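You operate a simulated robot arm through the tools that you are given. There is no shell and no other tool. Be economical: measure what you need, move in short steps, check, and stop when the job is done.

You run a simulated two-armed robot. Do the job below in one go: nothing can be reset, and whatever is moved stays where it is left.

## Task
Switch unit three off, lever its ram up, prop it and brush the copper chips off its table.
Fine: in this order; yellow lever for the ram, red lever in; blue brush, back in its place; caps and other controls stay. Set down upright: blue brush. What is to be rubbed or washed off counts as gone when no trace of it is left.

The check looks at the end state, three seconds after you hand in, the way a careful person would. Anything else that was tipped, shoved, dropped, spilled or broken makes it a failure. Lids that push on must go on centred and level and be pressed home; caps that screw on are set level and turned clockwise until they are tight.

## Robot
Two 6-joint arms with two-finger grippers on one trunk, on a base that drives. Base frame: it is fixed to the floor where the robot stands at the start and does not move with it; the origin is under the middle of the robot, x ahead of it, y to its left, z up; the surface under the hand at the start is at about z = 0.72. Lengths are in m, angles in rad, forces in N, time in s.
The left shoulder is at the start at [0.07, 0.147, 1.432], the right one opposite. With the tool pointing down near the work surface each hand reaches from about 0.26 to 0.54 m from the robot's upright axis, wherever it stands, measured 20 degrees to its own side. Places, roughly: black cap [-0.5, -1.5, 0.75]; blue cap [-0.25, -1.75, 0.75]; copper chips [0.6, -0.2, 0.7]; green cap [-1.25, -2.75, 0.75]; red cap [-1.25, -3, 0.75]; steel cap [-1.25, -3, 0.75]; unit one black lever [-1.4, -3.3, 1.1]; unit one black switch [-1.2, -2.7, 0.8]; unit one blue lever [-1.2, -3.1, 1.1]; unit one depth dial [-1.3, -3.2, 1.1]; unit one green lever [-1.7, -3.4, 0.8]; unit one pedal [-1.5, -3.2, 0.1]; unit one red lever [-1.1, -3.1, 0.8]; unit one start button [-1.2, -2.7, 1]; unit one stop button [-1.2, -2.7, 0.9]; unit one yellow lever [-0.9, -3, 1.2]. Payload 2.45 kg a hand.
The tool frame of a hand sits at the grasp point between the pads (the TCP): z along the fingers, y along the line on which they close. The tips reach 0.03 m beyond it. The gripper opens to 0.106 m. The gripper's body begins 0.079 m behind the TCP.
Orientation is that of the tool frame in the base frame, as [roll, pitch, yaw] about the fixed x, y, z axes, in that order (R = Rz(yaw) Ry(pitch) Rx(roll)). With the fingers straight down and closing along the base's y, the tool's x points along the base's -x, its y along +y and its z along -z.

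## Interface
- The arms move only by the tool jog_arm. It takes "left_deltas", "right_deltas" or both (then of equal length, played together; a hand with none holds still); each is a list of rows, each a list of 3 entries, a list of its own where there are three numbers: the shift along the tool's x, y, z in m, then the turn, a rotation vector about the tool's x, y, z in rad, then the opening, from 0 (shut) to 1 (fully open). In form: [[[dx, dy, dz], [wx, wy, wz], claw], ...]. A call has 1 to 10 rows; each row shifts and turns the commanded pose from where the row before left it, along the tool's axes as they then stand. A row lasts 0.2 s, in which the tool goes at most 0.05 m and 0.15 rad; a call with a longer step from one row to the next is refused whole, and so is a gripper value outside its range. Where a pose cannot be reached the arm comes as near as it can. A force on the tool above 40 N (or 10 N above the force at the start of the call, whichever is more), or a blocked arm, ends the call early, and 0.2 s more pass. Each finger travels about 0.072 m/s and halts on what it meets, pressing with about 27 N; the grip force reading is that of the motor and also rises with nothing between the fingers. The clock runs only during rows and for 0.2 s after the last one: add rows that do not move to give the fingers time. It gives the time, the measured TCP pose, the force on the tool (base axes), the opening and the grip force at its end, in the units of the frame above (readings bear some noise), with the torque about the TCP (base axes, N m) and any sound that the robot's microphone picked up.
- Cameras (640 x 400 px; columns grow to the right, rows downward): "scene" is now at [0.1416, -0.0366, 1.645]; the picture's right is [-0.33, -0.94, -0.00], its down [-0.69, 0.24, -0.68] and it looks along [0.64, -0.23, -0.73] (base axes); focal length 269 px, centre (320, 200). "left" rides on the left gripper at [0.076, 0.002, -0.106] in its tool frame; the picture's right is [-0.02, 1.00, 0.00], its down [-0.78, -0.02, -0.62] and it looks along [-0.62, -0.01, 0.78] (tool axes); focal length 247 px, centre (320, 200). "right" rides on the right gripper at [0.076, -0.002, -0.106] in its tool frame; the picture's right is [0.02, 1.00, 0.00], its down [-0.78, 0.02, -0.62] and it looks along [-0.62, 0.01, 0.78] (tool axes); focal length 247 px, centre (320, 200). There is no depth. A picture from a camera that has moved, and an enlarged one, comes with that camera's place and axes in the base frame and with its lens. The place of the scene camera against the robot may be out by one fixed shift of up to 0.025 m in any direction.
- capture(camera): a new picture of that camera. It takes no simulated time.
- lift_body(by): slides the trunk up (or, below 0, down) by that many m; the arms and the scene camera ride with it, the base frame stays. It gives what a move gives, with no picture.
- drive_base(legs): drives the robot by 1 to 6 legs, each [ahead, left, turn to the left] in m, m and rad, along the robot's own axes; the way and the turn of a leg run together, so that a leg with both is an arc; at most 1.5 m and 3.142 rad a leg. The arms and the cameras ride along, it lands a little off, and it stops where it bumps. It gives what a move gives.
- pan_tilt(pan, tilt): turns the head with the scene camera to pan (to the left, within 1.501 rad either way) and tilt (down, from -0.506 to 1.204), counted from straight ahead of the robot. It gives what a move gives.
- zoom(camera, box): a new picture of the part [left, top, right, bottom] of that camera's present view, enlarged. It takes no simulated time.
- job_done(): hands the job in; it is judged then, once.

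Work in short steps. Places have to be worked out from the pictures, the camera data and where the tool is seen: move nearer, look again, correct. Check each grasp and each placing, and mend what went wrong. You have 120 turns and 100 pictures in all, those below and enlarged ones among them. Open the grippers and draw the arms clear of the work before you hand the job in, unless the task says otherwise; then end with one line.

The tools are called as a command line: name --argument value ..., lists and objects as JSON in quotes. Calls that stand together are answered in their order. jog_arm: Moves the arms, as the interface text tells. Its arguments: {"type":"object","properties":{"left_deltas":{"type":"array","items":{"type":"array"}},"right_deltas":{"type":"array","items":{"type":"array"}}},"required":[]} The other tools are called the same way: lift_body (by) slides the trunk up or down; drive_base (legs) drives the base; pan_tilt (pan, tilt) turns the head that bears the scene camera; capture (camera) takes a picture; zoom (camera, box) takes an enlarged picture of a part of a camera's view; job_done () hands the job in.

At the start:

```text
clock: 0.0
left_tcp_pos: [0.6033, 0.0219, 0.9999]
left_ee_rot: [-3.139, 0.001, 3.141]
left_contact_force: [0.8, 0.4, 0.8]
left_wrist_torque: [0.02, 0.01, 0.02]
left_opening: 0.1059
left_finger_force: 0.0
right_tcp_pos: [0.4101, -0.3419, 1.4153]
right_ee_rot: [-3.14, 0.001, 3.14]
right_contact_force: [0.9, 1.1, 0.1]
right_wrist_torque: [-0.01, -0.01, -0.02]
right_opening: 0.106
right_finger_force: 0.1
trunk travel left (down, up): [-0.905, 0.035]
robot x, y, heading: [0.0057, 0.0044, -0.001]
head pan, tilt: [-0.34, 0.819]
```

scene: 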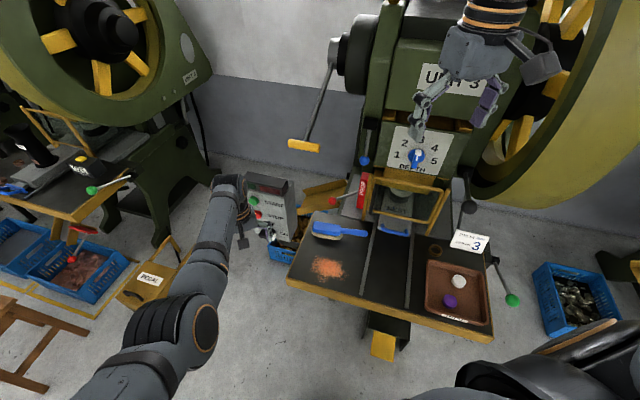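
right: 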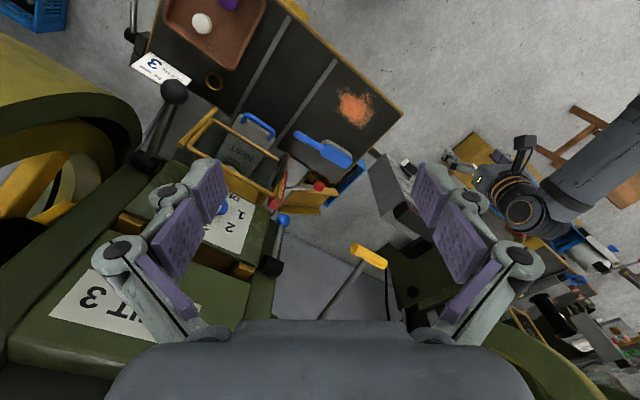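
left: 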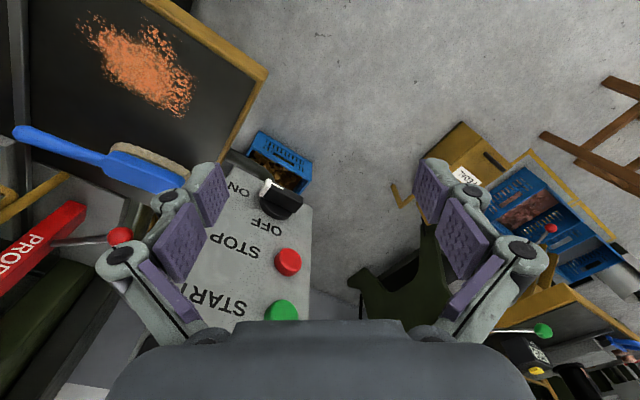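

I start with closer looks at the control box, levers and table.

zoom --camera "scene" --box '[220, 150, 380, 250]'

zoom --camera "scene" --box '[280, 20, 520, 170]'

zoom --camera "scene" --box '[280, 150, 520, 300]'

zoom --camera "left" --box '[180, 130, 340, 330]'

```text
4.00 times, centred on (300, 200) of scene
camera zoom: at [0.1416, -0.0366, 1.645], right [-0.33, -0.94, 0.0], down [-0.69, 0.24, -0.68], along [0.64, -0.23, -0.73], focal length 1076 px, centre (400, 200)
```

zoom: 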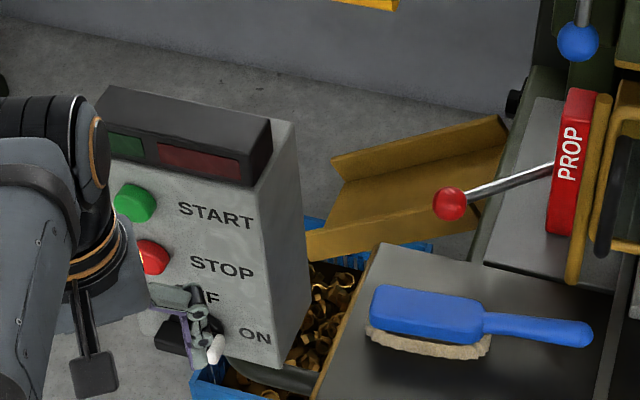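

```text
2.67 times, centred on (400, 95) of scene
camera zoom: at [0.1416, -0.0366, 1.645], right [-0.33, -0.94, 0.0], down [-0.69, 0.24, -0.68], along [0.64, -0.23, -0.73], focal length 717 px, centre (107, 480)
```

zoom: 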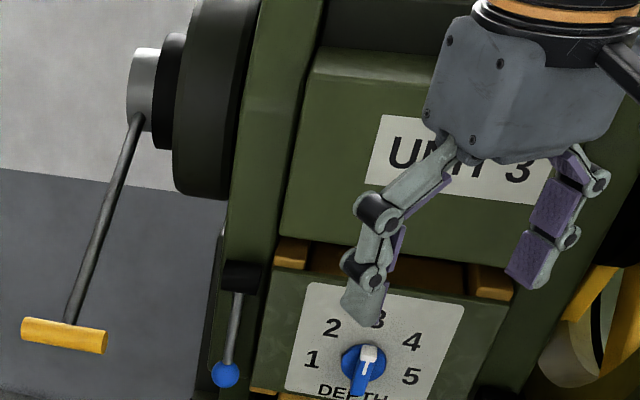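

```text
2.67 times, centred on (400, 225) of scene
camera zoom: at [0.1416, -0.0366, 1.645], right [-0.33, -0.94, 0.0], down [-0.69, 0.24, -0.68], along [0.64, -0.23, -0.73], focal length 717 px, centre (107, 133)
```

zoom: 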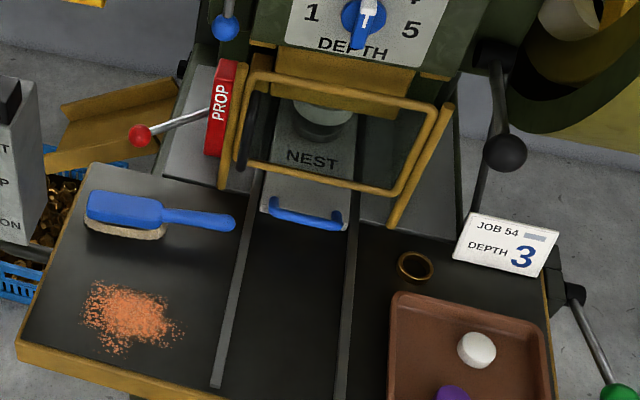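

```text
2.00 times, centred on (260, 230) of left
camera zoom: at [0.5262, 0.0222, 1.1062], right [0.02, 1.0, 0.0], down [0.78, -0.02, 0.62], along [0.62, -0.01, -0.78], focal length 494 px, centre (440, 140)
```

zoom: 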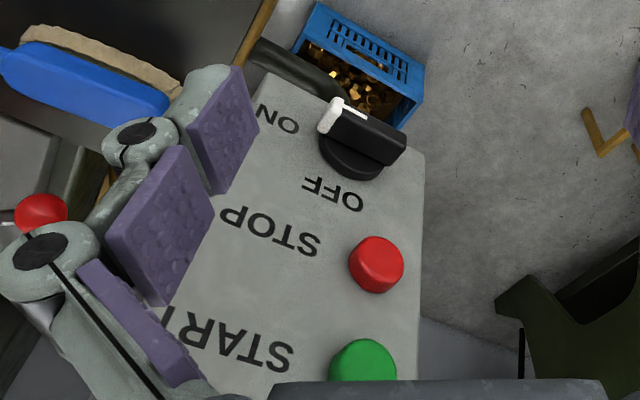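

The switch seems near [0.78,-0.055,0.80], pointing at ON. I draw the left hand back and pitch it forward for a frontal view of the console.

jog_arm --left_deltas '[[[0.05, 0, 0], [0, 0, 0], 1], [[0.05, 0, 0], [0, 0, 0], 1], [[0.05, 0.03, 0], [0, -0.15, 0], 1], [[0, 0, 0], [0, -0.15, 0], 1], [[0, 0, 0], [0, -0.15, 0], 1], [[0, 0, 0], [0, -0.15, 0], 1], [[0, 0, 0], [0, -0.15, 0], 1]]'

capture --camera "left"

capture --camera "scene"

```text
refused: row 3 steps farther than a row can; nothing moved
```

```text
92 pictures are left
camera left: at [0.5262, 0.0222, 1.1062], right [0.02, 1.0, 0.0], down [0.78, -0.02, 0.62], along [0.62, -0.01, -0.78], focal length 247 px, centre (320, 200)
```

left: 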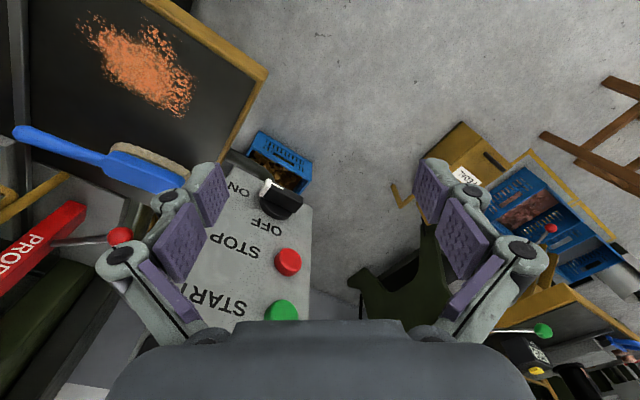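

```text
91 pictures are left
camera scene: at [0.1416, -0.0366, 1.645], right [-0.33, -0.94, 0.0], down [-0.69, 0.24, -0.68], along [0.64, -0.23, -0.73], focal length 269 px, centre (320, 200)
```

scene: 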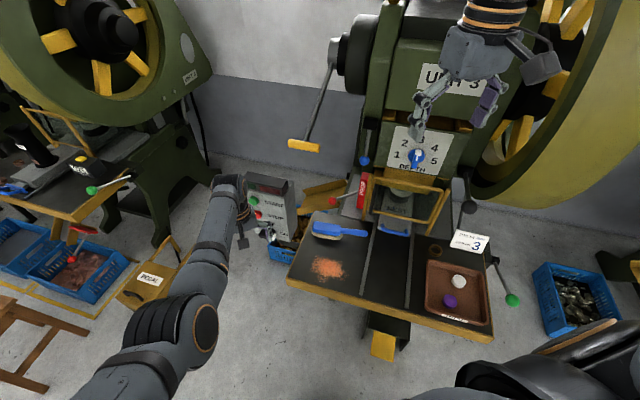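

The step was too long, so I split the move.

jog_arm --left_deltas '[[[0.045, 0, 0], [0, 0, 0], 1], [[0.045, 0, 0], [0, 0, 0], 1], [[0.045, 0, 0], [0, -0.14, 0], 1], [[0, 0, 0], [0, -0.14, 0], 1], [[0, 0, 0], [0, -0.14, 0], 1], [[0, 0, 0], [0, -0.14, 0], 1], [[0, 0, 0], [0, -0.14, 0], 1]]'

capture --camera "left"

capture --camera "scene"

```text
clock: 0.7
left_tcp_pos: [0.5586, 0.1512, 0.9943]
left_ee_rot: [2.993, 0.079, -3.079]
left_contact_force: [-0.3, 0.1, 0.9]
left_wrist_torque: [0.01, 0.0, 0.03]
left_opening: 0.1063
left_finger_force: 0.0
left hand out of reach, approached as far as the arm can: row 2, 3
right_tcp_pos: [0.4095, -0.3385, 1.4163]
right_ee_rot: [-3.139, 0.002, -3.141]
right_contact_force: [-0.2, 0.2, -0.3]
right_wrist_torque: [-0.02, 0.01, -0.01]
right_opening: 0.1058
right_finger_force: 0.1
trunk travel left (down, up): [-0.905, 0.035]
robot x, y, heading: [0.0019, 0.0021, -0.001]
head pan, tilt: [-0.34, 0.819]
stopped in row 3 (left hand): the arm was blocked; the commanded pose is now the measured one
```

```text
90 pictures are left
camera left: at [0.4743, 0.1312, 1.0936], right [-0.05, 0.99, 0.15], down [0.74, -0.06, 0.67], along [0.67, 0.15, -0.72], focal length 247 px, centre (320, 200)
```

left: 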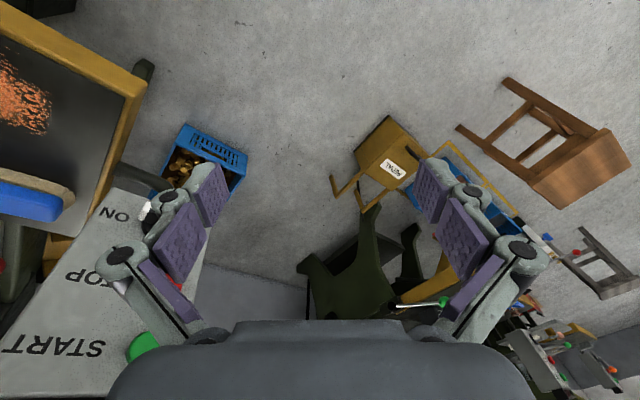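

```text
89 pictures are left
camera scene: at [0.1399, -0.0336, 1.6453], right [-0.33, -0.94, 0.0], down [-0.69, 0.24, -0.68], along [0.64, -0.23, -0.73], focal length 269 px, centre (320, 200)
```

scene: 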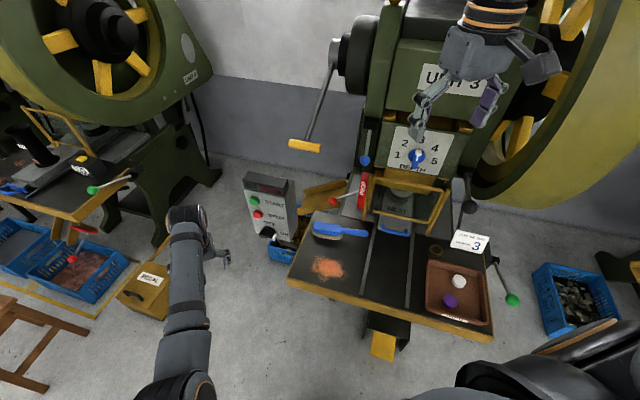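

The left arm hit a reach limit, though the console is now clear. I take close views of it and the table from the scene camera.

zoom --camera "scene" --box '[230, 160, 310, 260]'

```text
4.00 times, centred on (270, 210) of scene
camera zoom: at [0.1399, -0.0336, 1.6453], right [-0.33, -0.94, 0.0], down [-0.69, 0.24, -0.68], along [0.64, -0.23, -0.73], focal length 1076 px, centre (520, 160)
```

zoom: 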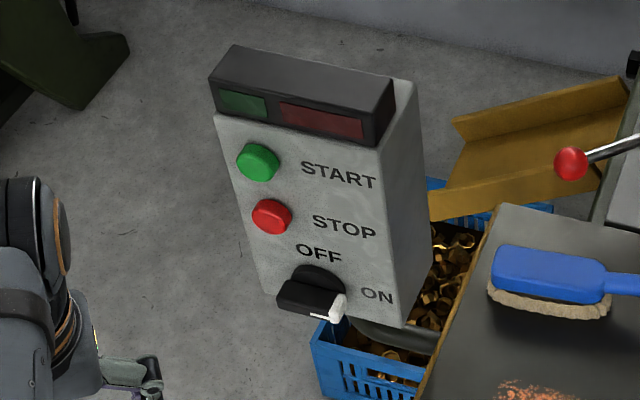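

OFF is at 12 o'clock, and the switch points to 3 o'clock (ON). The machine is yawed about -0.63 rad, so I turn to face it and step left.

drive_base --legs '[[0, 0, -0.63], [0, 0.2, 0]]'

pan_tilt --pan 0.1 --tilt 0.75

capture --camera "scene"

capture --camera "left"

```text
clock: 4.0
left_tcp_pos: [0.6555, -0.0398, 0.9938]
left_ee_rot: [2.989, 0.077, 2.59]
left_contact_force: [-0.4, -0.8, -1.0]
left_wrist_torque: [0.03, -0.01, 0.01]
left_opening: 0.1062
left_finger_force: 0.0
right_tcp_pos: [0.2507, -0.3539, 1.4143]
right_ee_rot: [3.138, -0.001, 2.528]
right_contact_force: [0.1, 0.6, 0.5]
right_wrist_torque: [0.07, -0.02, 0.0]
right_opening: 0.1058
right_finger_force: 0.2
trunk travel left (down, up): [-0.905, 0.035]
robot x, y, heading: [0.1141, 0.1597, -0.614]
head pan, tilt: [-0.34, 0.819]
```

```text
clock: 4.8
left_tcp_pos: [0.6593, -0.0356, 0.9938]
left_ee_rot: [2.993, 0.077, 2.587]
left_contact_force: [-0.1, -0.4, 0.0]
left_wrist_torque: [0.0, 0.02, 0.02]
left_opening: 0.1059
left_finger_force: 0.0
right_tcp_pos: [0.2544, -0.349, 1.4146]
right_ee_rot: [-3.14, 0.0, 2.53]
right_contact_force: [-1.1, 0.0, 0.3]
right_wrist_torque: [-0.01, 0.03, 0.0]
right_opening: 0.1059
right_finger_force: 0.0
trunk travel left (down, up): [-0.905, 0.035]
robot x, y, heading: [0.1128, 0.1644, -0.612]
head pan, tilt: [0.099, 0.75]
```

```text
87 pictures are left
camera scene: at [0.2461, 0.0864, 1.6506], right [-0.49, -0.87, 0.0], down [-0.59, 0.34, -0.73], along [0.64, -0.36, -0.68], focal length 269 px, centre (320, 200)
```

scene: 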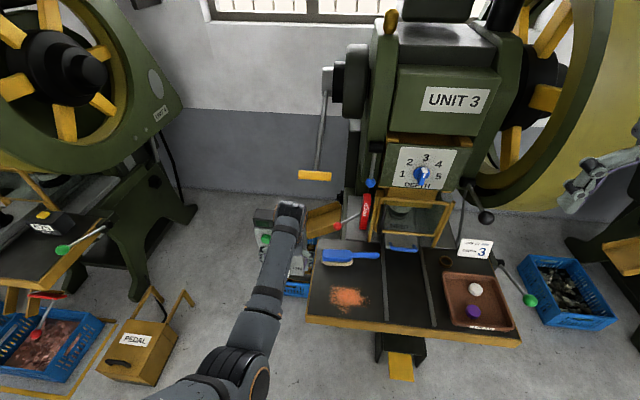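

```text
86 pictures are left
camera left: at [0.5793, -0.0036, 1.0929], right [0.53, 0.84, 0.15], down [0.57, -0.48, 0.67], along [0.63, -0.27, -0.73], focal length 247 px, centre (320, 200)
```

left: 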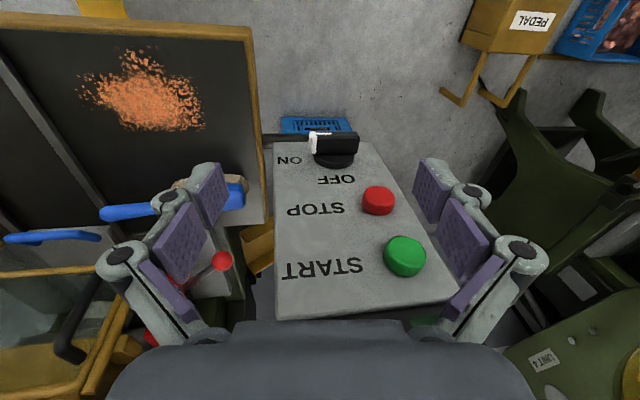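

The picture confirms the console layout. I level the roll and pitch the left hand forward about 0.85 rad to look at the console face from the front.

jog_arm --left_deltas '[[[0, 0, 0], [0.14, 0, 0], 1], [[0, 0, 0], [0, -0.14, 0], 1], [[0, 0, 0], [0, -0.14, 0], 1], [[0, 0, 0], [0, -0.14, 0], 1], [[0, 0, 0], [0, -0.14, 0], 1], [[0, 0, 0], [0, -0.14, 0], 1], [[0, 0, 0], [0, -0.14, 0], 1]]'

capture --camera "left"

```text
clock: 6.6
left_tcp_pos: [0.6821, -0.011, 0.9977]
left_ee_rot: [2.968, 0.933, 2.437]
left_contact_force: [-0.5, 0.2, 0.1]
left_wrist_torque: [-0.02, -0.01, -0.01]
left_opening: 0.1059
left_finger_force: 0.0
right_tcp_pos: [0.2524, -0.351, 1.4141]
right_ee_rot: [-3.141, 0.002, 2.527]
right_contact_force: [0.4, -0.8, 0.1]
right_wrist_torque: [-0.02, 0.03, -0.01]
right_opening: 0.1059
right_finger_force: 0.0
trunk travel left (down, up): [-0.905, 0.035]
robot x, y, heading: [0.1131, 0.1624, -0.621]
head pan, tilt: [0.099, 0.75]
stopped in row 7 (left hand): the arm was blocked; the commanded pose is now the measured one
```

```text
85 pictures are left
camera left: at [0.5728, 0.0595, 0.9984], right [0.54, 0.83, 0.12], down [-0.1, -0.08, 0.99], along [0.84, -0.55, 0.04], focal length 247 px, centre (320, 200)
```

left: 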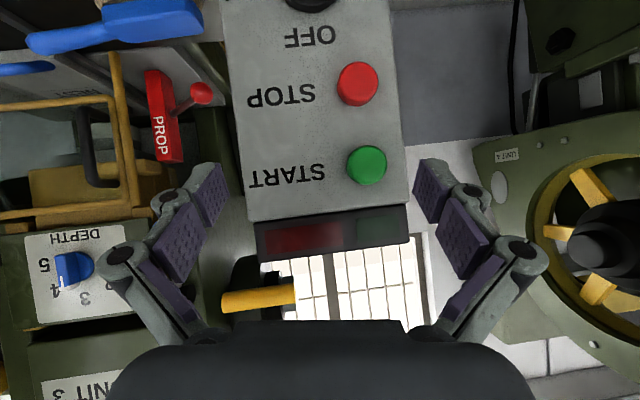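

The panel is vertical; START ≈[.784,-.024,.98], STOP ≈[.782,-.024,.909]. I lower the trunk 0.15 to view the switch straight on.

lift_body --by -0.15

capture --camera "left"

```text
clock: 8.4
left_tcp_pos: [0.6827, -0.0114, 0.848]
left_ee_rot: [2.966, 0.937, 2.439]
left_contact_force: [-0.1, 0.7, 1.1]
left_wrist_torque: [-0.03, 0.0, 0.01]
left_opening: 0.1061
left_finger_force: 0.1
right_tcp_pos: [0.254, -0.3505, 1.2642]
right_ee_rot: [3.14, 0.001, 2.527]
right_contact_force: [0.4, -0.2, -1.4]
right_wrist_torque: [0.01, 0.0, 0.0]
right_opening: 0.1061
right_finger_force: 0.0
trunk travel left (down, up): [-0.755, 0.185]
robot x, y, heading: [0.1138, 0.1651, -0.615]
head pan, tilt: [0.099, 0.75]
```

```text
84 pictures are left
camera left: at [0.5725, 0.0594, 0.8487], right [0.54, 0.83, 0.12], down [-0.1, -0.08, 0.99], along [0.84, -0.55, 0.04], focal length 247 px, centre (320, 200)
```

left: 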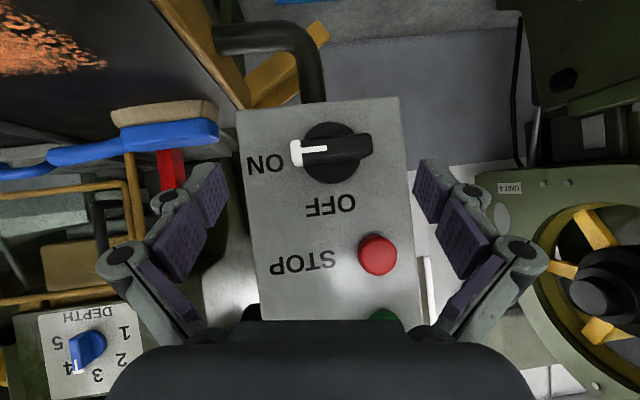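

The knob's bar centre is about [.759,-.044,.815], lying horizontal. I raise the hand relative to the trunk and pitch it on toward horizontal.

jog_arm --left_deltas '[[[-0.036, 0.005, -0.026], [0, 0, 0], 1], [[-0.036, 0.005, -0.026], [0, 0, 0], 1], [[-0.036, 0.005, -0.026], [0, 0, 0], 1], [[-0.036, 0.005, -0.026], [0, 0, 0], 1], [[0, 0, 0], [0.13, 0, 0], 1], [[0, 0, 0], [0, -0.13, 0], 1], [[0, 0, 0], [0, -0.13, 0], 1], [[0, 0, 0], [0, -0.13, 0], 1], [[0, 0, 0], [0, -0.13, 0], 1], [[0, 0, 0], [0, -0.1, 0], 1]]'

```text
clock: 10.6
left_tcp_pos: [0.6849, -0.0106, 1.0273]
left_ee_rot: [2.093, 1.541, 1.425]
left_contact_force: [0.0, 0.7, 0.4]
left_wrist_torque: [-0.02, -0.01, 0.0]
left_opening: 0.1058
left_finger_force: 0.1
right_tcp_pos: [0.2532, -0.3516, 1.2647]
right_ee_rot: [-3.142, 0.002, 2.528]
right_contact_force: [0.1, -0.5, 0.5]
right_wrist_torque: [0.02, -0.02, 0.01]
right_opening: 0.1061
right_finger_force: 0.0
trunk travel left (down, up): [-0.755, 0.185]
robot x, y, heading: [0.1151, 0.1629, -0.618]
head pan, tilt: [0.099, 0.75]
```

The tool axis is now horizontal and points at the panel. I roll the gripper a quarter turn so the fingers close vertically, half open.

jog_arm --left_deltas '[[[0, 0, 0], [0, 0, 0.15], 0.6], [[0, 0, 0], [0, 0, 0.15], 0.6], [[0, 0, 0], [0, 0, 0.15], 0.6], [[0, 0, 0], [0, 0, 0.15], 0.6], [[0, 0, 0], [0, 0, 0.15], 0.6], [[0, 0, 0], [0, 0, 0.15], 0.6], [[0, 0, 0], [0, 0, 0.15], 0.6], [[0, 0, 0], [0, 0, 0.15], 0.6], [[0, 0, 0], [0, 0, 0.15], 0.6], [[0, 0, 0], [0, 0, 0.15], 0.6]]'

lift_body --by -0.12

capture --camera "left"

capture --camera "scene"

```text
clock: 12.8
left_tcp_pos: [0.6835, -0.0099, 1.0281]
left_ee_rot: [1.588, 0.046, 0.905]
left_contact_force: [0.1, -0.4, 0.1]
left_wrist_torque: [0.03, 0.0, -0.03]
left_opening: 0.0636
left_finger_force: 0.1
right_tcp_pos: [0.2548, -0.3507, 1.2653]
right_ee_rot: [-3.141, -0.001, 2.528]
right_contact_force: [-0.9, -0.2, -0.2]
right_wrist_torque: [0.05, 0.0, 0.01]
right_opening: 0.1059
right_finger_force: 0.1
trunk travel left (down, up): [-0.755, 0.185]
robot x, y, heading: [0.1151, 0.1632, -0.616]
head pan, tilt: [0.099, 0.75]
```

```text
clock: 14.3
left_tcp_pos: [0.6832, -0.0102, 0.9067]
left_ee_rot: [1.587, 0.049, 0.905]
left_contact_force: [0.8, 0.1, -0.6]
left_wrist_torque: [-0.01, -0.01, 0.02]
left_opening: 0.0638
left_finger_force: 0.1
right_tcp_pos: [0.2534, -0.3502, 1.1454]
right_ee_rot: [3.141, 0.002, 2.527]
right_contact_force: [0.5, -0.1, -1.0]
right_wrist_torque: [0.01, 0.01, 0.02]
right_opening: 0.1061
right_finger_force: 0.0
trunk travel left (down, up): [-0.635, 0.305]
robot x, y, heading: [0.1153, 0.1651, -0.616]
head pan, tilt: [0.099, 0.75]
```

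```text
83 pictures are left
camera left: at [0.647, 0.1152, 0.9065], right [0.03, 0.01, 1.0], down [-0.97, -0.23, 0.03], along [0.23, -0.97, 0.0], focal length 247 px, centre (320, 200)
```

left: 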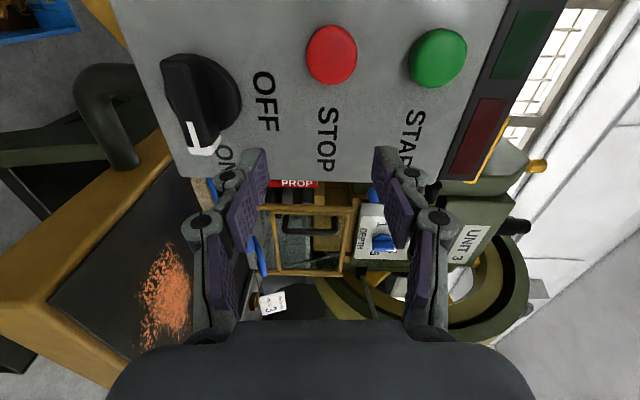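

```text
82 pictures are left
camera scene: at [0.2451, 0.0852, 1.3807], right [-0.49, -0.87, 0.0], down [-0.59, 0.34, -0.73], along [0.64, -0.36, -0.68], focal length 269 px, centre (320, 200)
```

scene: 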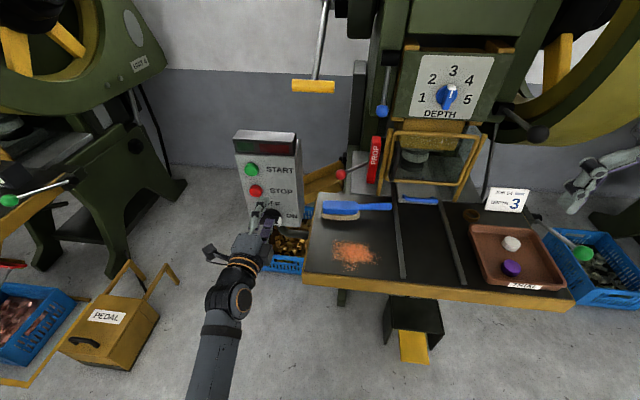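

Views agree: bar centre ≈ [.757,-.044,.812]. I drop the trunk 0.094 to level with it and trim the orientation.

lift_body --by -0.094

jog_arm --left_deltas '[[[0.018, 0, 0], [0, 0.04, 0.046], 0.6], [[0, 0, 0.02], [0, 0, 0], 0.6]]'

capture --camera "left"

zoom --camera "scene" --box '[200, 120, 360, 220]'

```text
clock: 15.6
left_tcp_pos: [0.6843, -0.0106, 0.8136]
left_ee_rot: [1.587, 0.049, 0.903]
left_contact_force: [0.1, -1.1, 0.3]
left_wrist_torque: [0.02, -0.01, 0.01]
left_opening: 0.0638
left_finger_force: 0.0
right_tcp_pos: [0.2538, -0.3503, 1.051]
right_ee_rot: [-3.141, 0.001, 2.527]
right_contact_force: [-0.2, 0.2, -0.2]
right_wrist_torque: [-0.01, 0.02, -0.05]
right_opening: 0.1061
right_finger_force: 0.0
trunk travel left (down, up): [-0.541, 0.399]
robot x, y, heading: [0.1177, 0.1632, -0.615]
head pan, tilt: [0.099, 0.75]
```

```text
clock: 16.2
left_tcp_pos: [0.7105, -0.0086, 0.809]
left_ee_rot: [1.588, 0.002, 0.944]
left_contact_force: [-0.7, 0.6, -0.3]
left_wrist_torque: [0.01, -0.02, -0.01]
left_opening: 0.0637
left_finger_force: 0.0
right_tcp_pos: [0.2541, -0.3521, 1.0503]
right_ee_rot: [-3.141, 0.0, 2.527]
right_contact_force: [0.2, -0.3, -0.6]
right_wrist_torque: [0.02, -0.01, -0.02]
right_opening: 0.1061
right_finger_force: 0.1
trunk travel left (down, up): [-0.541, 0.399]
robot x, y, heading: [0.1162, 0.1671, -0.613]
head pan, tilt: [0.099, 0.75]
```

```text
81 pictures are left
camera left: at [0.6701, 0.115, 0.8136], right [0.0, -0.03, 1.0], down [-0.96, -0.27, -0.01], along [0.27, -0.96, -0.03], focal length 247 px, centre (320, 200)
```

left: 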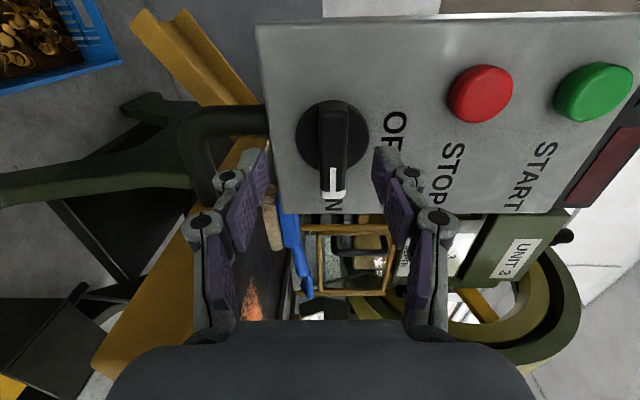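

```text
4.00 times, centred on (280, 170) of scene
camera zoom: at [0.2457, 0.0842, 1.2865], right [-0.49, -0.87, 0.0], down [-0.59, 0.34, -0.73], along [0.64, -0.36, -0.68], focal length 1076 px, centre (480, 320)
```

zoom: 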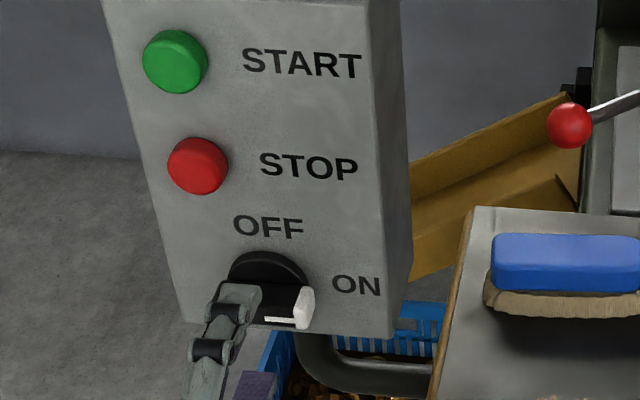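

Aligned with the bar between the open fingers. I move in 0.05 m and close.

jog_arm --left_deltas '[[[0, 0.005, 0.025], [0, 0, 0], 0.6], [[0, 0, 0.025], [0, 0, 0], 0.6], [[0, 0, 0], [0, 0, 0], 0.2], [[0, 0, 0], [0, 0, 0], 0.1], [[0, 0, 0], [0, 0, 0], 0.1]]'

capture --camera "left"

```text
clock: 17.1
left_tcp_pos: [0.7446, -0.0338, 0.8193]
left_ee_rot: [1.582, 0.002, 0.943]
left_contact_force: [-33.8, 16.8, 3.3]
left_wrist_torque: [-0.29, -0.36, 0.04]
left_opening: 0.0536
left_finger_force: 31.9
right_tcp_pos: [0.2485, -0.3474, 1.0548]
right_ee_rot: [-3.141, 0.009, 2.527]
right_contact_force: [-1.2, 0.2, 0.3]
right_wrist_torque: [0.0, -0.01, -0.02]
right_opening: 0.1057
right_finger_force: 0.2
trunk travel left (down, up): [-0.541, 0.399]
robot x, y, heading: [0.1144, 0.1633, -0.619]
head pan, tilt: [0.099, 0.75]
stopped in row 4 (left hand): the force on the tool passed its limit at 44 N (the readings are from after the stop); the commanded pose is now the measured one
```

```text
79 pictures are left
camera left: at [0.7034, 0.0912, 0.8209], right [0.0, -0.02, 1.0], down [-0.96, -0.27, -0.01], along [0.27, -0.96, -0.02], focal length 247 px, centre (320, 200)
```

left: 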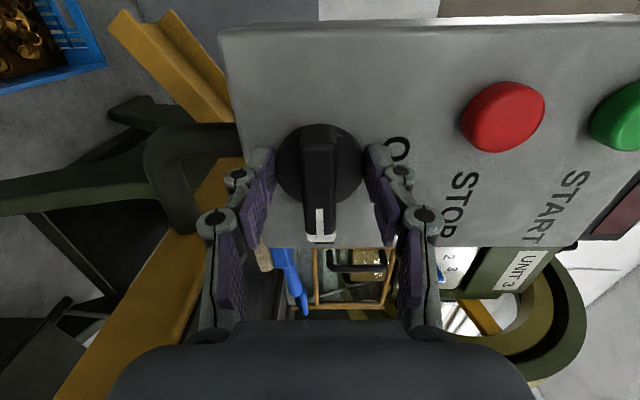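

The fingers caught the round skirt and pressed the panel. I open, back out 0.016 m and close on the bar only.

jog_arm --left_deltas '[[[0, 0, -0.004], [0, 0, 0], 0.65], [[0, 0, -0.014], [0, 0, 0], 0.65], [[0, 0, 0], [0, 0, 0], 0.3], [[0, 0, 0], [0, 0, 0], 0.1], [[0, 0, 0], [0, 0, 0], 0.1], [[0, 0, 0], [0, 0, 0], 0.1]]'

capture --camera "left"

```text
clock: 18.5
left_tcp_pos: [0.735, -0.0244, 0.8173]
left_ee_rot: [1.58, 0.004, 0.944]
left_contact_force: [2.4, -0.3, 11.9]
left_wrist_torque: [-0.19, -0.29, -0.1]
left_opening: 0.0177
left_finger_force: 43.2
right_tcp_pos: [0.2523, -0.3508, 1.0517]
right_ee_rot: [3.141, 0.002, 2.527]
right_contact_force: [-0.3, 0.1, -0.2]
right_wrist_torque: [-0.01, 0.0, 0.03]
right_opening: 0.106
right_finger_force: 0.0
trunk travel left (down, up): [-0.541, 0.399]
robot x, y, heading: [0.1163, 0.1679, -0.614]
head pan, tilt: [0.099, 0.75]
```

```text
78 pictures are left
camera left: at [0.6937, 0.0982, 0.821], right [0.0, -0.02, 1.0], down [-0.96, -0.27, -0.01], along [0.27, -0.96, -0.02], focal length 247 px, centre (320, 200)
```

left: 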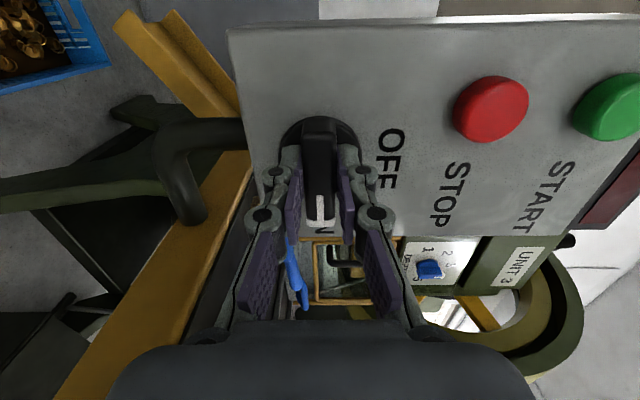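

The bar is gripped (1.8 cm). I turn it counter-clockwise about the tool axis towards OFF.

jog_arm --left_deltas '[[[0, 0, 0], [0, 0, -0.13], 0.1], [[0, 0, 0], [0, 0, -0.13], 0.1], [[0, 0, 0], [0, 0, -0.13], 0.1], [[0, 0, 0], [0, 0, -0.13], 0.1], [[0, 0, 0], [0, 0, -0.13], 0.1], [[0, 0, 0], [0, 0, -0.13], 0.1]]'

capture --camera "left"

```text
clock: 19.9
left_tcp_pos: [0.7351, -0.0261, 0.8159]
left_ee_rot: [1.59, 0.783, 0.958]
left_contact_force: [5.7, -11.7, 19.0]
left_wrist_torque: [-0.66, -0.87, -0.78]
left_opening: 0.0178
left_finger_force: 42.8
right_tcp_pos: [0.2532, -0.3517, 1.0504]
right_ee_rot: [3.138, 0.0, 2.528]
right_contact_force: [-0.2, 0.4, -0.5]
right_wrist_torque: [0.01, 0.02, 0.0]
right_opening: 0.1064
right_finger_force: 0.0
trunk travel left (down, up): [-0.541, 0.399]
robot x, y, heading: [0.1158, 0.1663, -0.613]
head pan, tilt: [0.099, 0.75]
```

```text
77 pictures are left
camera left: at [0.6805, 0.0812, 0.7655], right [0.41, 0.55, 0.72], down [-0.83, -0.1, 0.55], along [0.37, -0.83, 0.42], focal length 247 px, centre (320, 200)
```

left: 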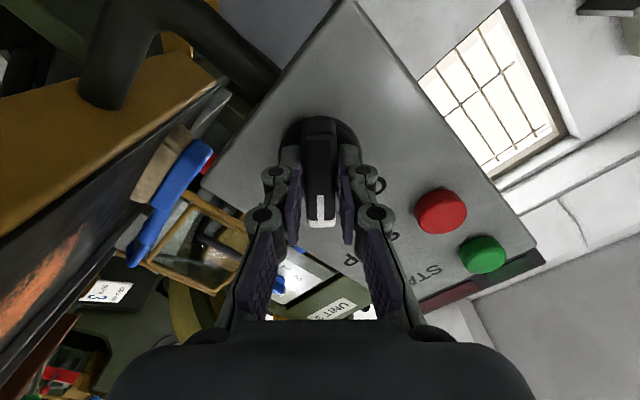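

The knob follows. I continue the second half of the turn.

jog_arm --left_deltas '[[[0, 0, 0], [0, 0, -0.13], 0.1], [[0, 0, 0], [0, 0, -0.13], 0.1], [[0, 0, 0], [0, 0, -0.13], 0.1], [[0, 0, 0], [0, 0, -0.13], 0.1], [[0, 0, 0], [0, 0, -0.13], 0.1], [[0, 0, 0], [0, 0, -0.13], 0.1], [[0, 0, 0], [0, 0, 0], 0.1]]'

capture --camera "left"

zoom --camera "scene" --box '[200, 110, 360, 210]'

```text
clock: 21.5
left_tcp_pos: [0.7334, -0.027, 0.8164]
left_ee_rot: [2.612, 1.554, 1.986]
left_contact_force: [-1.9, -14.7, 18.5]
left_wrist_torque: [0.13, 0.22, -0.36]
left_opening: 0.0177
left_finger_force: 43.5
right_tcp_pos: [0.2513, -0.3529, 1.05]
right_ee_rot: [3.136, 0.002, 2.527]
right_contact_force: [-0.5, -0.5, 0.4]
right_wrist_torque: [0.01, 0.01, 0.0]
right_opening: 0.1062
right_finger_force: 0.0
trunk travel left (down, up): [-0.541, 0.399]
robot x, y, heading: [0.116, 0.1666, -0.617]
head pan, tilt: [0.099, 0.75]
```

```text
76 pictures are left
camera left: at [0.6481, 0.0375, 0.7416], right [0.59, 0.81, 0.03], down [-0.51, 0.34, 0.79], along [0.63, -0.48, 0.61], focal length 247 px, centre (320, 200)
```

left: 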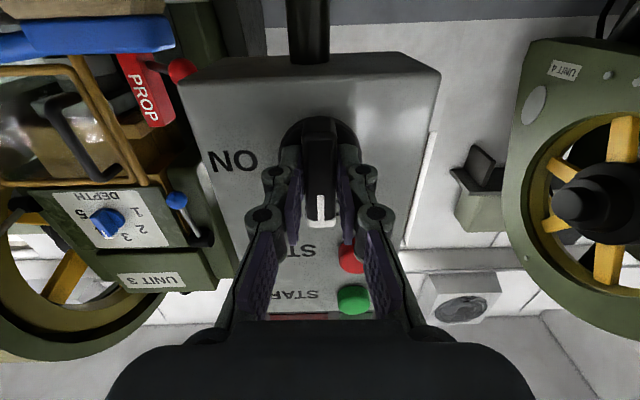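

```text
4.00 times, centred on (280, 160) of scene
camera zoom: at [0.2414, 0.0838, 1.2868], right [-0.49, -0.87, 0.0], down [-0.59, 0.34, -0.73], along [0.64, -0.36, -0.68], focal length 1076 px, centre (480, 360)
```

zoom: 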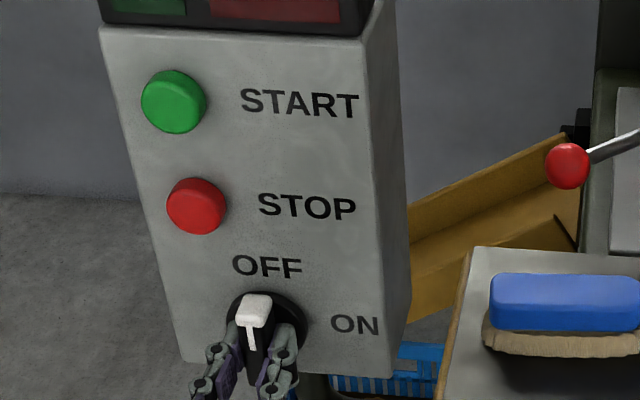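

The pointer now stands at OFF. I release, back off 0.06 m and check.

jog_arm --left_deltas '[[[0, 0, 0], [0, 0, -0.02], 0.1], [[0, 0, 0], [0, 0, 0], 0.5], [[0, 0, 0], [0, 0, 0], 0.5], [[0, 0, -0.03], [0, 0, 0], 0.5], [[0, 0, -0.04], [0, 0, 0], 0.5]]'

capture --camera "left"

zoom --camera "scene" --box '[200, 110, 360, 210]'

```text
clock: 22.7
left_tcp_pos: [0.6766, 0.0152, 0.816]
left_ee_rot: [-2.506, 1.553, -3.133]
left_contact_force: [0.2, -0.5, -0.5]
left_wrist_torque: [-0.01, -0.01, 0.01]
left_opening: 0.0531
left_finger_force: 0.1
right_tcp_pos: [0.2527, -0.3489, 1.0508]
right_ee_rot: [3.141, 0.001, 2.526]
right_contact_force: [-0.2, 0.0, 0.6]
right_wrist_torque: [0.02, 0.0, -0.01]
right_opening: 0.1057
right_finger_force: 0.1
trunk travel left (down, up): [-0.541, 0.399]
robot x, y, heading: [0.1166, 0.1667, -0.614]
head pan, tilt: [0.099, 0.75]
```

```text
74 pictures are left
camera left: at [0.5898, 0.0777, 0.7412], right [0.59, 0.81, 0.01], down [-0.5, 0.35, 0.79], along [0.64, -0.47, 0.61], focal length 247 px, centre (320, 200)
```

left: 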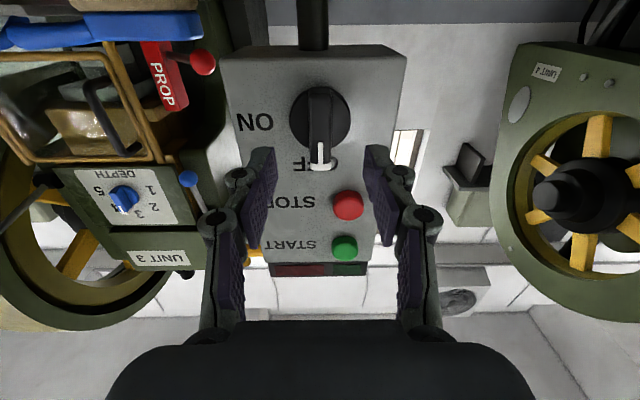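

```text
4.00 times, centred on (280, 160) of scene
camera zoom: at [0.2431, 0.0861, 1.2868], right [-0.49, -0.87, 0.0], down [-0.59, 0.34, -0.73], along [0.64, -0.36, -0.68], focal length 1076 px, centre (480, 360)
```

zoom: 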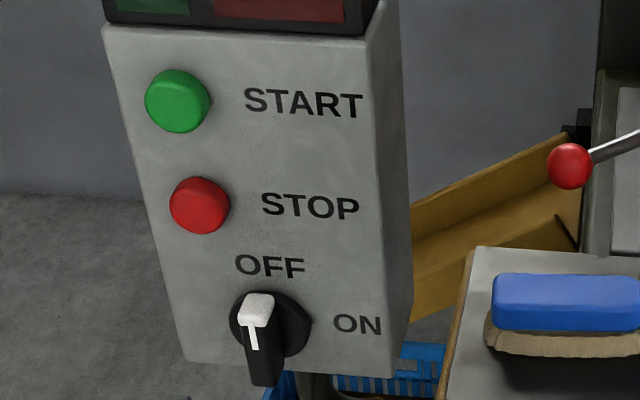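

The switch is OFF. Now I look at the yellow lever with the head tilted up.

pan_tilt --pan 0.1 --tilt 0.15

capture --camera "scene"

```text
clock: 23.7
left_tcp_pos: [0.6782, 0.0143, 0.8149]
left_ee_rot: [-2.552, 1.549, 3.105]
left_contact_force: [-0.4, 1.0, -0.1]
left_wrist_torque: [0.0, 0.02, -0.02]
left_opening: 0.0529
left_finger_force: 0.2
right_tcp_pos: [0.2533, -0.3507, 1.0511]
right_ee_rot: [3.139, 0.0, 2.527]
right_contact_force: [0.5, 0.3, -0.3]
right_wrist_torque: [0.01, 0.05, -0.02]
right_opening: 0.1063
right_finger_force: 0.1
trunk travel left (down, up): [-0.541, 0.399]
robot x, y, heading: [0.1142, 0.1679, -0.617]
head pan, tilt: [0.099, 0.15]
```

```text
72 pictures are left
camera scene: at [0.2531, 0.0808, 1.3409], right [-0.49, -0.87, 0.0], down [-0.13, 0.07, -0.99], along [0.86, -0.49, -0.15], focal length 269 px, centre (320, 200)
```

scene: 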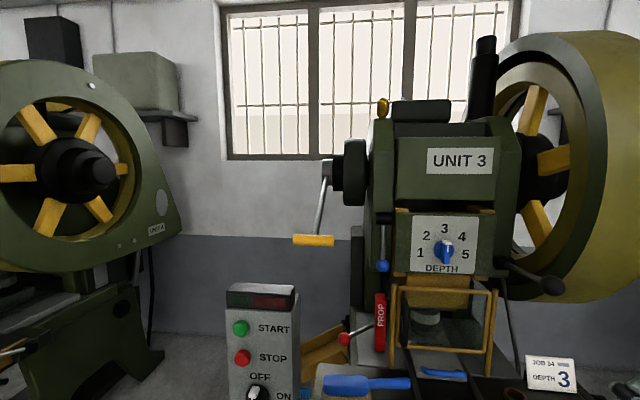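

The handle works out at about f≈.81, l≈.305, z≈1.14 in machine axes, with its pivot at f≈1.165, z≈1.32. I raise the trunk and roll the gripper so it closes vertically.

lift_body --by 0.325

jog_arm --left_deltas '[[[0, 0, 0], [0, 0, 0.15], 0.5], [[0, 0, 0], [0, 0, 0.15], 0.5], [[0, 0, 0], [0, 0, 0.15], 0.5], [[0, 0, 0], [0, 0, 0.15], 0.5], [[0, 0, 0], [0, 0, 0.15], 0.5], [[0, 0, 0], [0, 0, 0.15], 0.5], [[0, 0, 0], [0, 0, 0.15], 0.5], [[0, 0, 0], [0, 0, 0.15], 0.5], [[0, 0, 0], [0, 0, 0.15], 0.5], [[0, 0, 0], [0, 0, 0.15], 0.5]]'

capture --camera "scene"

capture --camera "left"

```text
clock: 26.9
left_tcp_pos: [0.6775, 0.015, 1.1402]
left_ee_rot: [-2.556, 1.55, 3.101]
left_contact_force: [-0.6, -0.6, 0.4]
left_wrist_torque: [0.0, -0.01, 0.04]
left_opening: 0.0532
left_finger_force: 0.1
right_tcp_pos: [0.2532, -0.3511, 1.3754]
right_ee_rot: [3.141, 0.002, 2.527]
right_contact_force: [0.5, 1.4, -0.1]
right_wrist_torque: [0.0, -0.01, -0.01]
right_opening: 0.1061
right_finger_force: 0.0
trunk travel left (down, up): [-0.866, 0.074]
robot x, y, heading: [0.1139, 0.1686, -0.613]
head pan, tilt: [0.099, 0.15]
```

```text
clock: 29.1
left_tcp_pos: [0.6788, 0.0146, 1.1404]
left_ee_rot: [1.588, 0.079, 0.946]
left_contact_force: [-0.1, 0.2, 0.9]
left_wrist_torque: [-0.03, 0.01, -0.02]
left_opening: 0.0528
left_finger_force: 0.0
right_tcp_pos: [0.2534, -0.3503, 1.3755]
right_ee_rot: [3.141, 0.0, 2.526]
right_contact_force: [0.2, 0.0, -0.2]
right_wrist_torque: [-0.01, 0.0, -0.01]
right_opening: 0.1062
right_finger_force: 0.1
trunk travel left (down, up): [-0.866, 0.074]
robot x, y, heading: [0.1125, 0.1632, -0.612]
head pan, tilt: [0.099, 0.15]
```

```text
71 pictures are left
camera scene: at [0.2532, 0.0808, 1.666], right [-0.49, -0.87, 0.0], down [-0.13, 0.07, -0.99], along [0.86, -0.49, -0.15], focal length 269 px, centre (320, 200)
```

scene: 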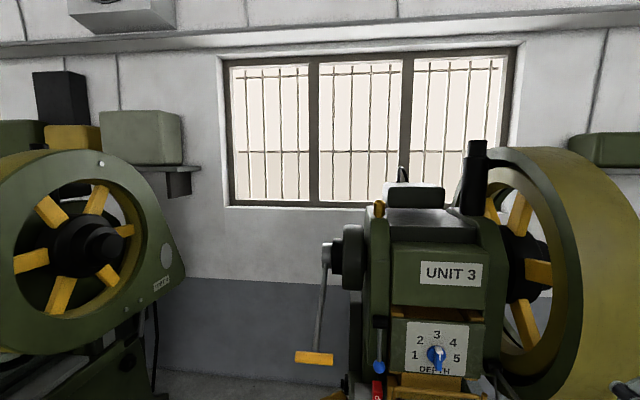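

```text
70 pictures are left
camera left: at [0.6359, 0.1381, 1.1367], right [0.05, 0.04, 1.0], down [-0.96, -0.27, 0.06], along [0.27, -0.96, 0.02], focal length 247 px, centre (320, 200)
```

left: 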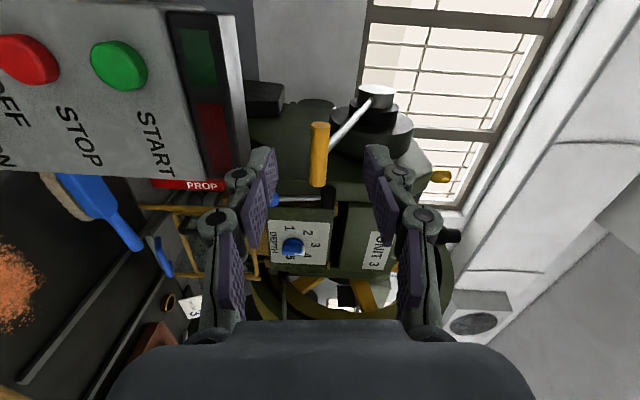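

Handle refined to f≈.80, l≈.295, z≈1.141. I'll grip its inner half (l≈.26), so I drive right 0.15 and then forward 0.17.

drive_base --legs '[[0, -0.15, 0], [0.17, 0, 0]]'

capture --camera "left"

capture --camera "scene"

```text
clock: 31.6
left_tcp_pos: [0.7225, -0.2052, 1.1421]
left_ee_rot: [1.585, 0.083, 0.95]
left_contact_force: [0.1, 0.5, -0.1]
left_wrist_torque: [0.01, 0.01, 0.03]
left_opening: 0.053
left_finger_force: 0.0
right_tcp_pos: [0.3004, -0.5724, 1.3778]
right_ee_rot: [-3.141, 0.003, 2.533]
right_contact_force: [0.1, -0.2, 1.0]
right_wrist_torque: [0.0, -0.06, 0.0]
right_opening: 0.1061
right_finger_force: 0.1
trunk travel left (down, up): [-0.866, 0.074]
robot x, y, heading: [0.1635, -0.0611, -0.612]
head pan, tilt: [0.099, 0.15]
```

```text
69 pictures are left
camera left: at [0.6817, -0.0826, 1.1378], right [0.05, 0.04, 1.0], down [-0.96, -0.27, 0.06], along [0.27, -0.96, 0.03], focal length 247 px, centre (320, 200)
```

left: 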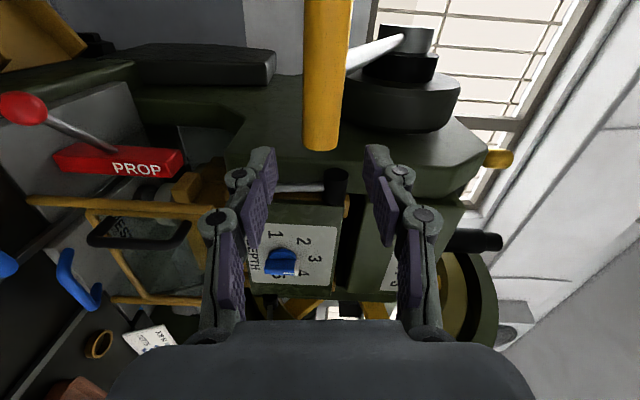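

```text
68 pictures are left
camera scene: at [0.2979, -0.1404, 1.6665], right [-0.49, -0.87, 0.0], down [-0.13, 0.07, -0.99], along [0.86, -0.48, -0.15], focal length 269 px, centre (320, 200)
```

scene: 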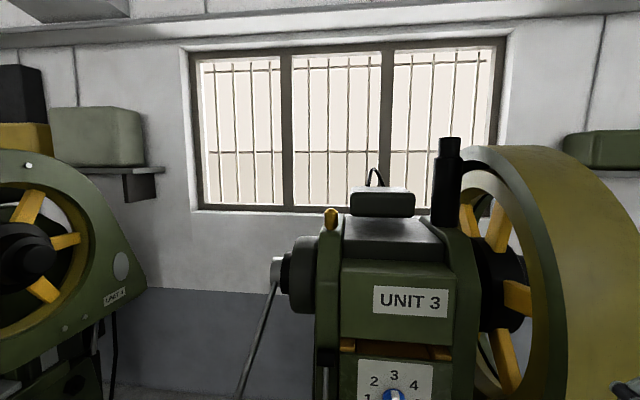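

The handle's inner end lies ahead of the fingers at the right height. I open a little more and advance 0.09 m.

jog_arm --left_deltas '[[[-0.003, 0, 0], [0, 0, 0.08], 0.65], [[0, 0, 0.03], [0, 0, 0], 0.65], [[0, 0, 0.03], [0, 0, 0], 0.65], [[0, 0, 0.03], [0, 0, 0], 0.65]]'

capture --camera "left"

```text
clock: 32.6
left_tcp_pos: [0.8002, -0.2621, 1.1348]
left_ee_rot: [1.589, 0.001, 0.948]
left_contact_force: [-0.2, -0.2, -0.7]
left_wrist_torque: [0.02, -0.03, 0.01]
left_opening: 0.0688
left_finger_force: 0.0
right_tcp_pos: [0.3038, -0.5758, 1.3761]
right_ee_rot: [3.141, 0.002, 2.531]
right_contact_force: [-0.6, 0.3, 0.2]
right_wrist_torque: [0.04, 0.01, 0.0]
right_opening: 0.1064
right_finger_force: 0.0
trunk travel left (down, up): [-0.866, 0.074]
robot x, y, heading: [0.1646, -0.0582, -0.613]
head pan, tilt: [0.099, 0.15]
```

```text
67 pictures are left
camera left: at [0.7581, -0.1384, 1.1382], right [0.0, -0.03, 1.0], down [-0.96, -0.27, 0.0], along [0.27, -0.96, -0.03], focal length 247 px, centre (320, 200)
```

left: 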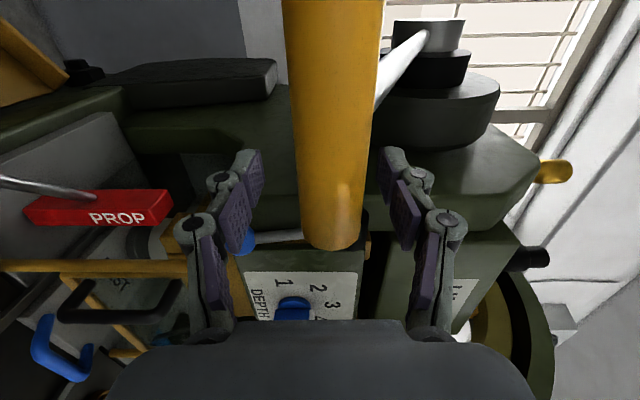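

The bar sits between the fingers. I close to feel its size, then test a small lift.

jog_arm --left_deltas '[[[0, 0.006, 0], [0, 0, 0], 0.4], [[0, 0, 0], [0, 0, 0], 0.3], [[0, 0, 0], [0, 0, 0], 0.3], [[0, 0, 0], [0, 0, 0], 0.3]]'

jog_arm --left_deltas '[[[0, 0.01, 0], [0, 0, 0], 0.3], [[0, 0.015, 0.003], [0, 0, 0], 0.3], [[0, 0.015, 0.005], [0, 0, 0], 0.3]]'

capture --camera "left"

```text
clock: 33.6
left_tcp_pos: [0.7987, -0.2612, 1.1422]
left_ee_rot: [1.589, 0.004, 0.948]
left_contact_force: [0.3, 0.5, 0.4]
left_wrist_torque: [0.0, -0.04, 0.03]
left_opening: 0.0319
left_finger_force: 0.1
right_tcp_pos: [0.3034, -0.5752, 1.3763]
right_ee_rot: [3.141, 0.0, 2.531]
right_contact_force: [-0.7, -0.1, 0.0]
right_wrist_torque: [0.0, 0.03, -0.02]
right_opening: 0.106
right_finger_force: 0.0
trunk travel left (down, up): [-0.866, 0.074]
robot x, y, heading: [0.1628, -0.0601, -0.607]
head pan, tilt: [0.099, 0.15]
```

```text
clock: 34.3
left_tcp_pos: [0.8014, -0.2643, 1.1521]
left_ee_rot: [1.629, 0.006, 0.946]
left_contact_force: [-2.1, 3.4, -20.6]
left_wrist_torque: [-0.17, -0.43, -0.32]
left_opening: 0.0491
left_finger_force: 11.0
right_tcp_pos: [0.3072, -0.5743, 1.3762]
right_ee_rot: [-3.139, 0.0, 2.529]
right_contact_force: [0.5, 0.4, -0.8]
right_wrist_torque: [-0.01, 0.01, 0.02]
right_opening: 0.106
right_finger_force: 0.1
trunk travel left (down, up): [-0.866, 0.074]
robot x, y, heading: [0.1671, -0.0576, -0.613]
head pan, tilt: [0.099, 0.15]
stopped in row 3 (left hand): the force on the tool passed its limit at 44 N (the readings are from after the stop); the commanded pose is now the measured one
```

```text
66 pictures are left
camera left: at [0.7602, -0.1408, 1.1595], right [0.04, -0.05, 1.0], down [-0.96, -0.27, 0.02], along [0.27, -0.96, -0.05], focal length 247 px, centre (320, 200)
```

left: 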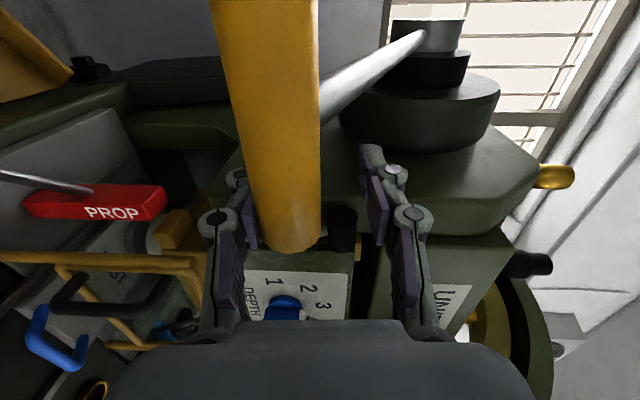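

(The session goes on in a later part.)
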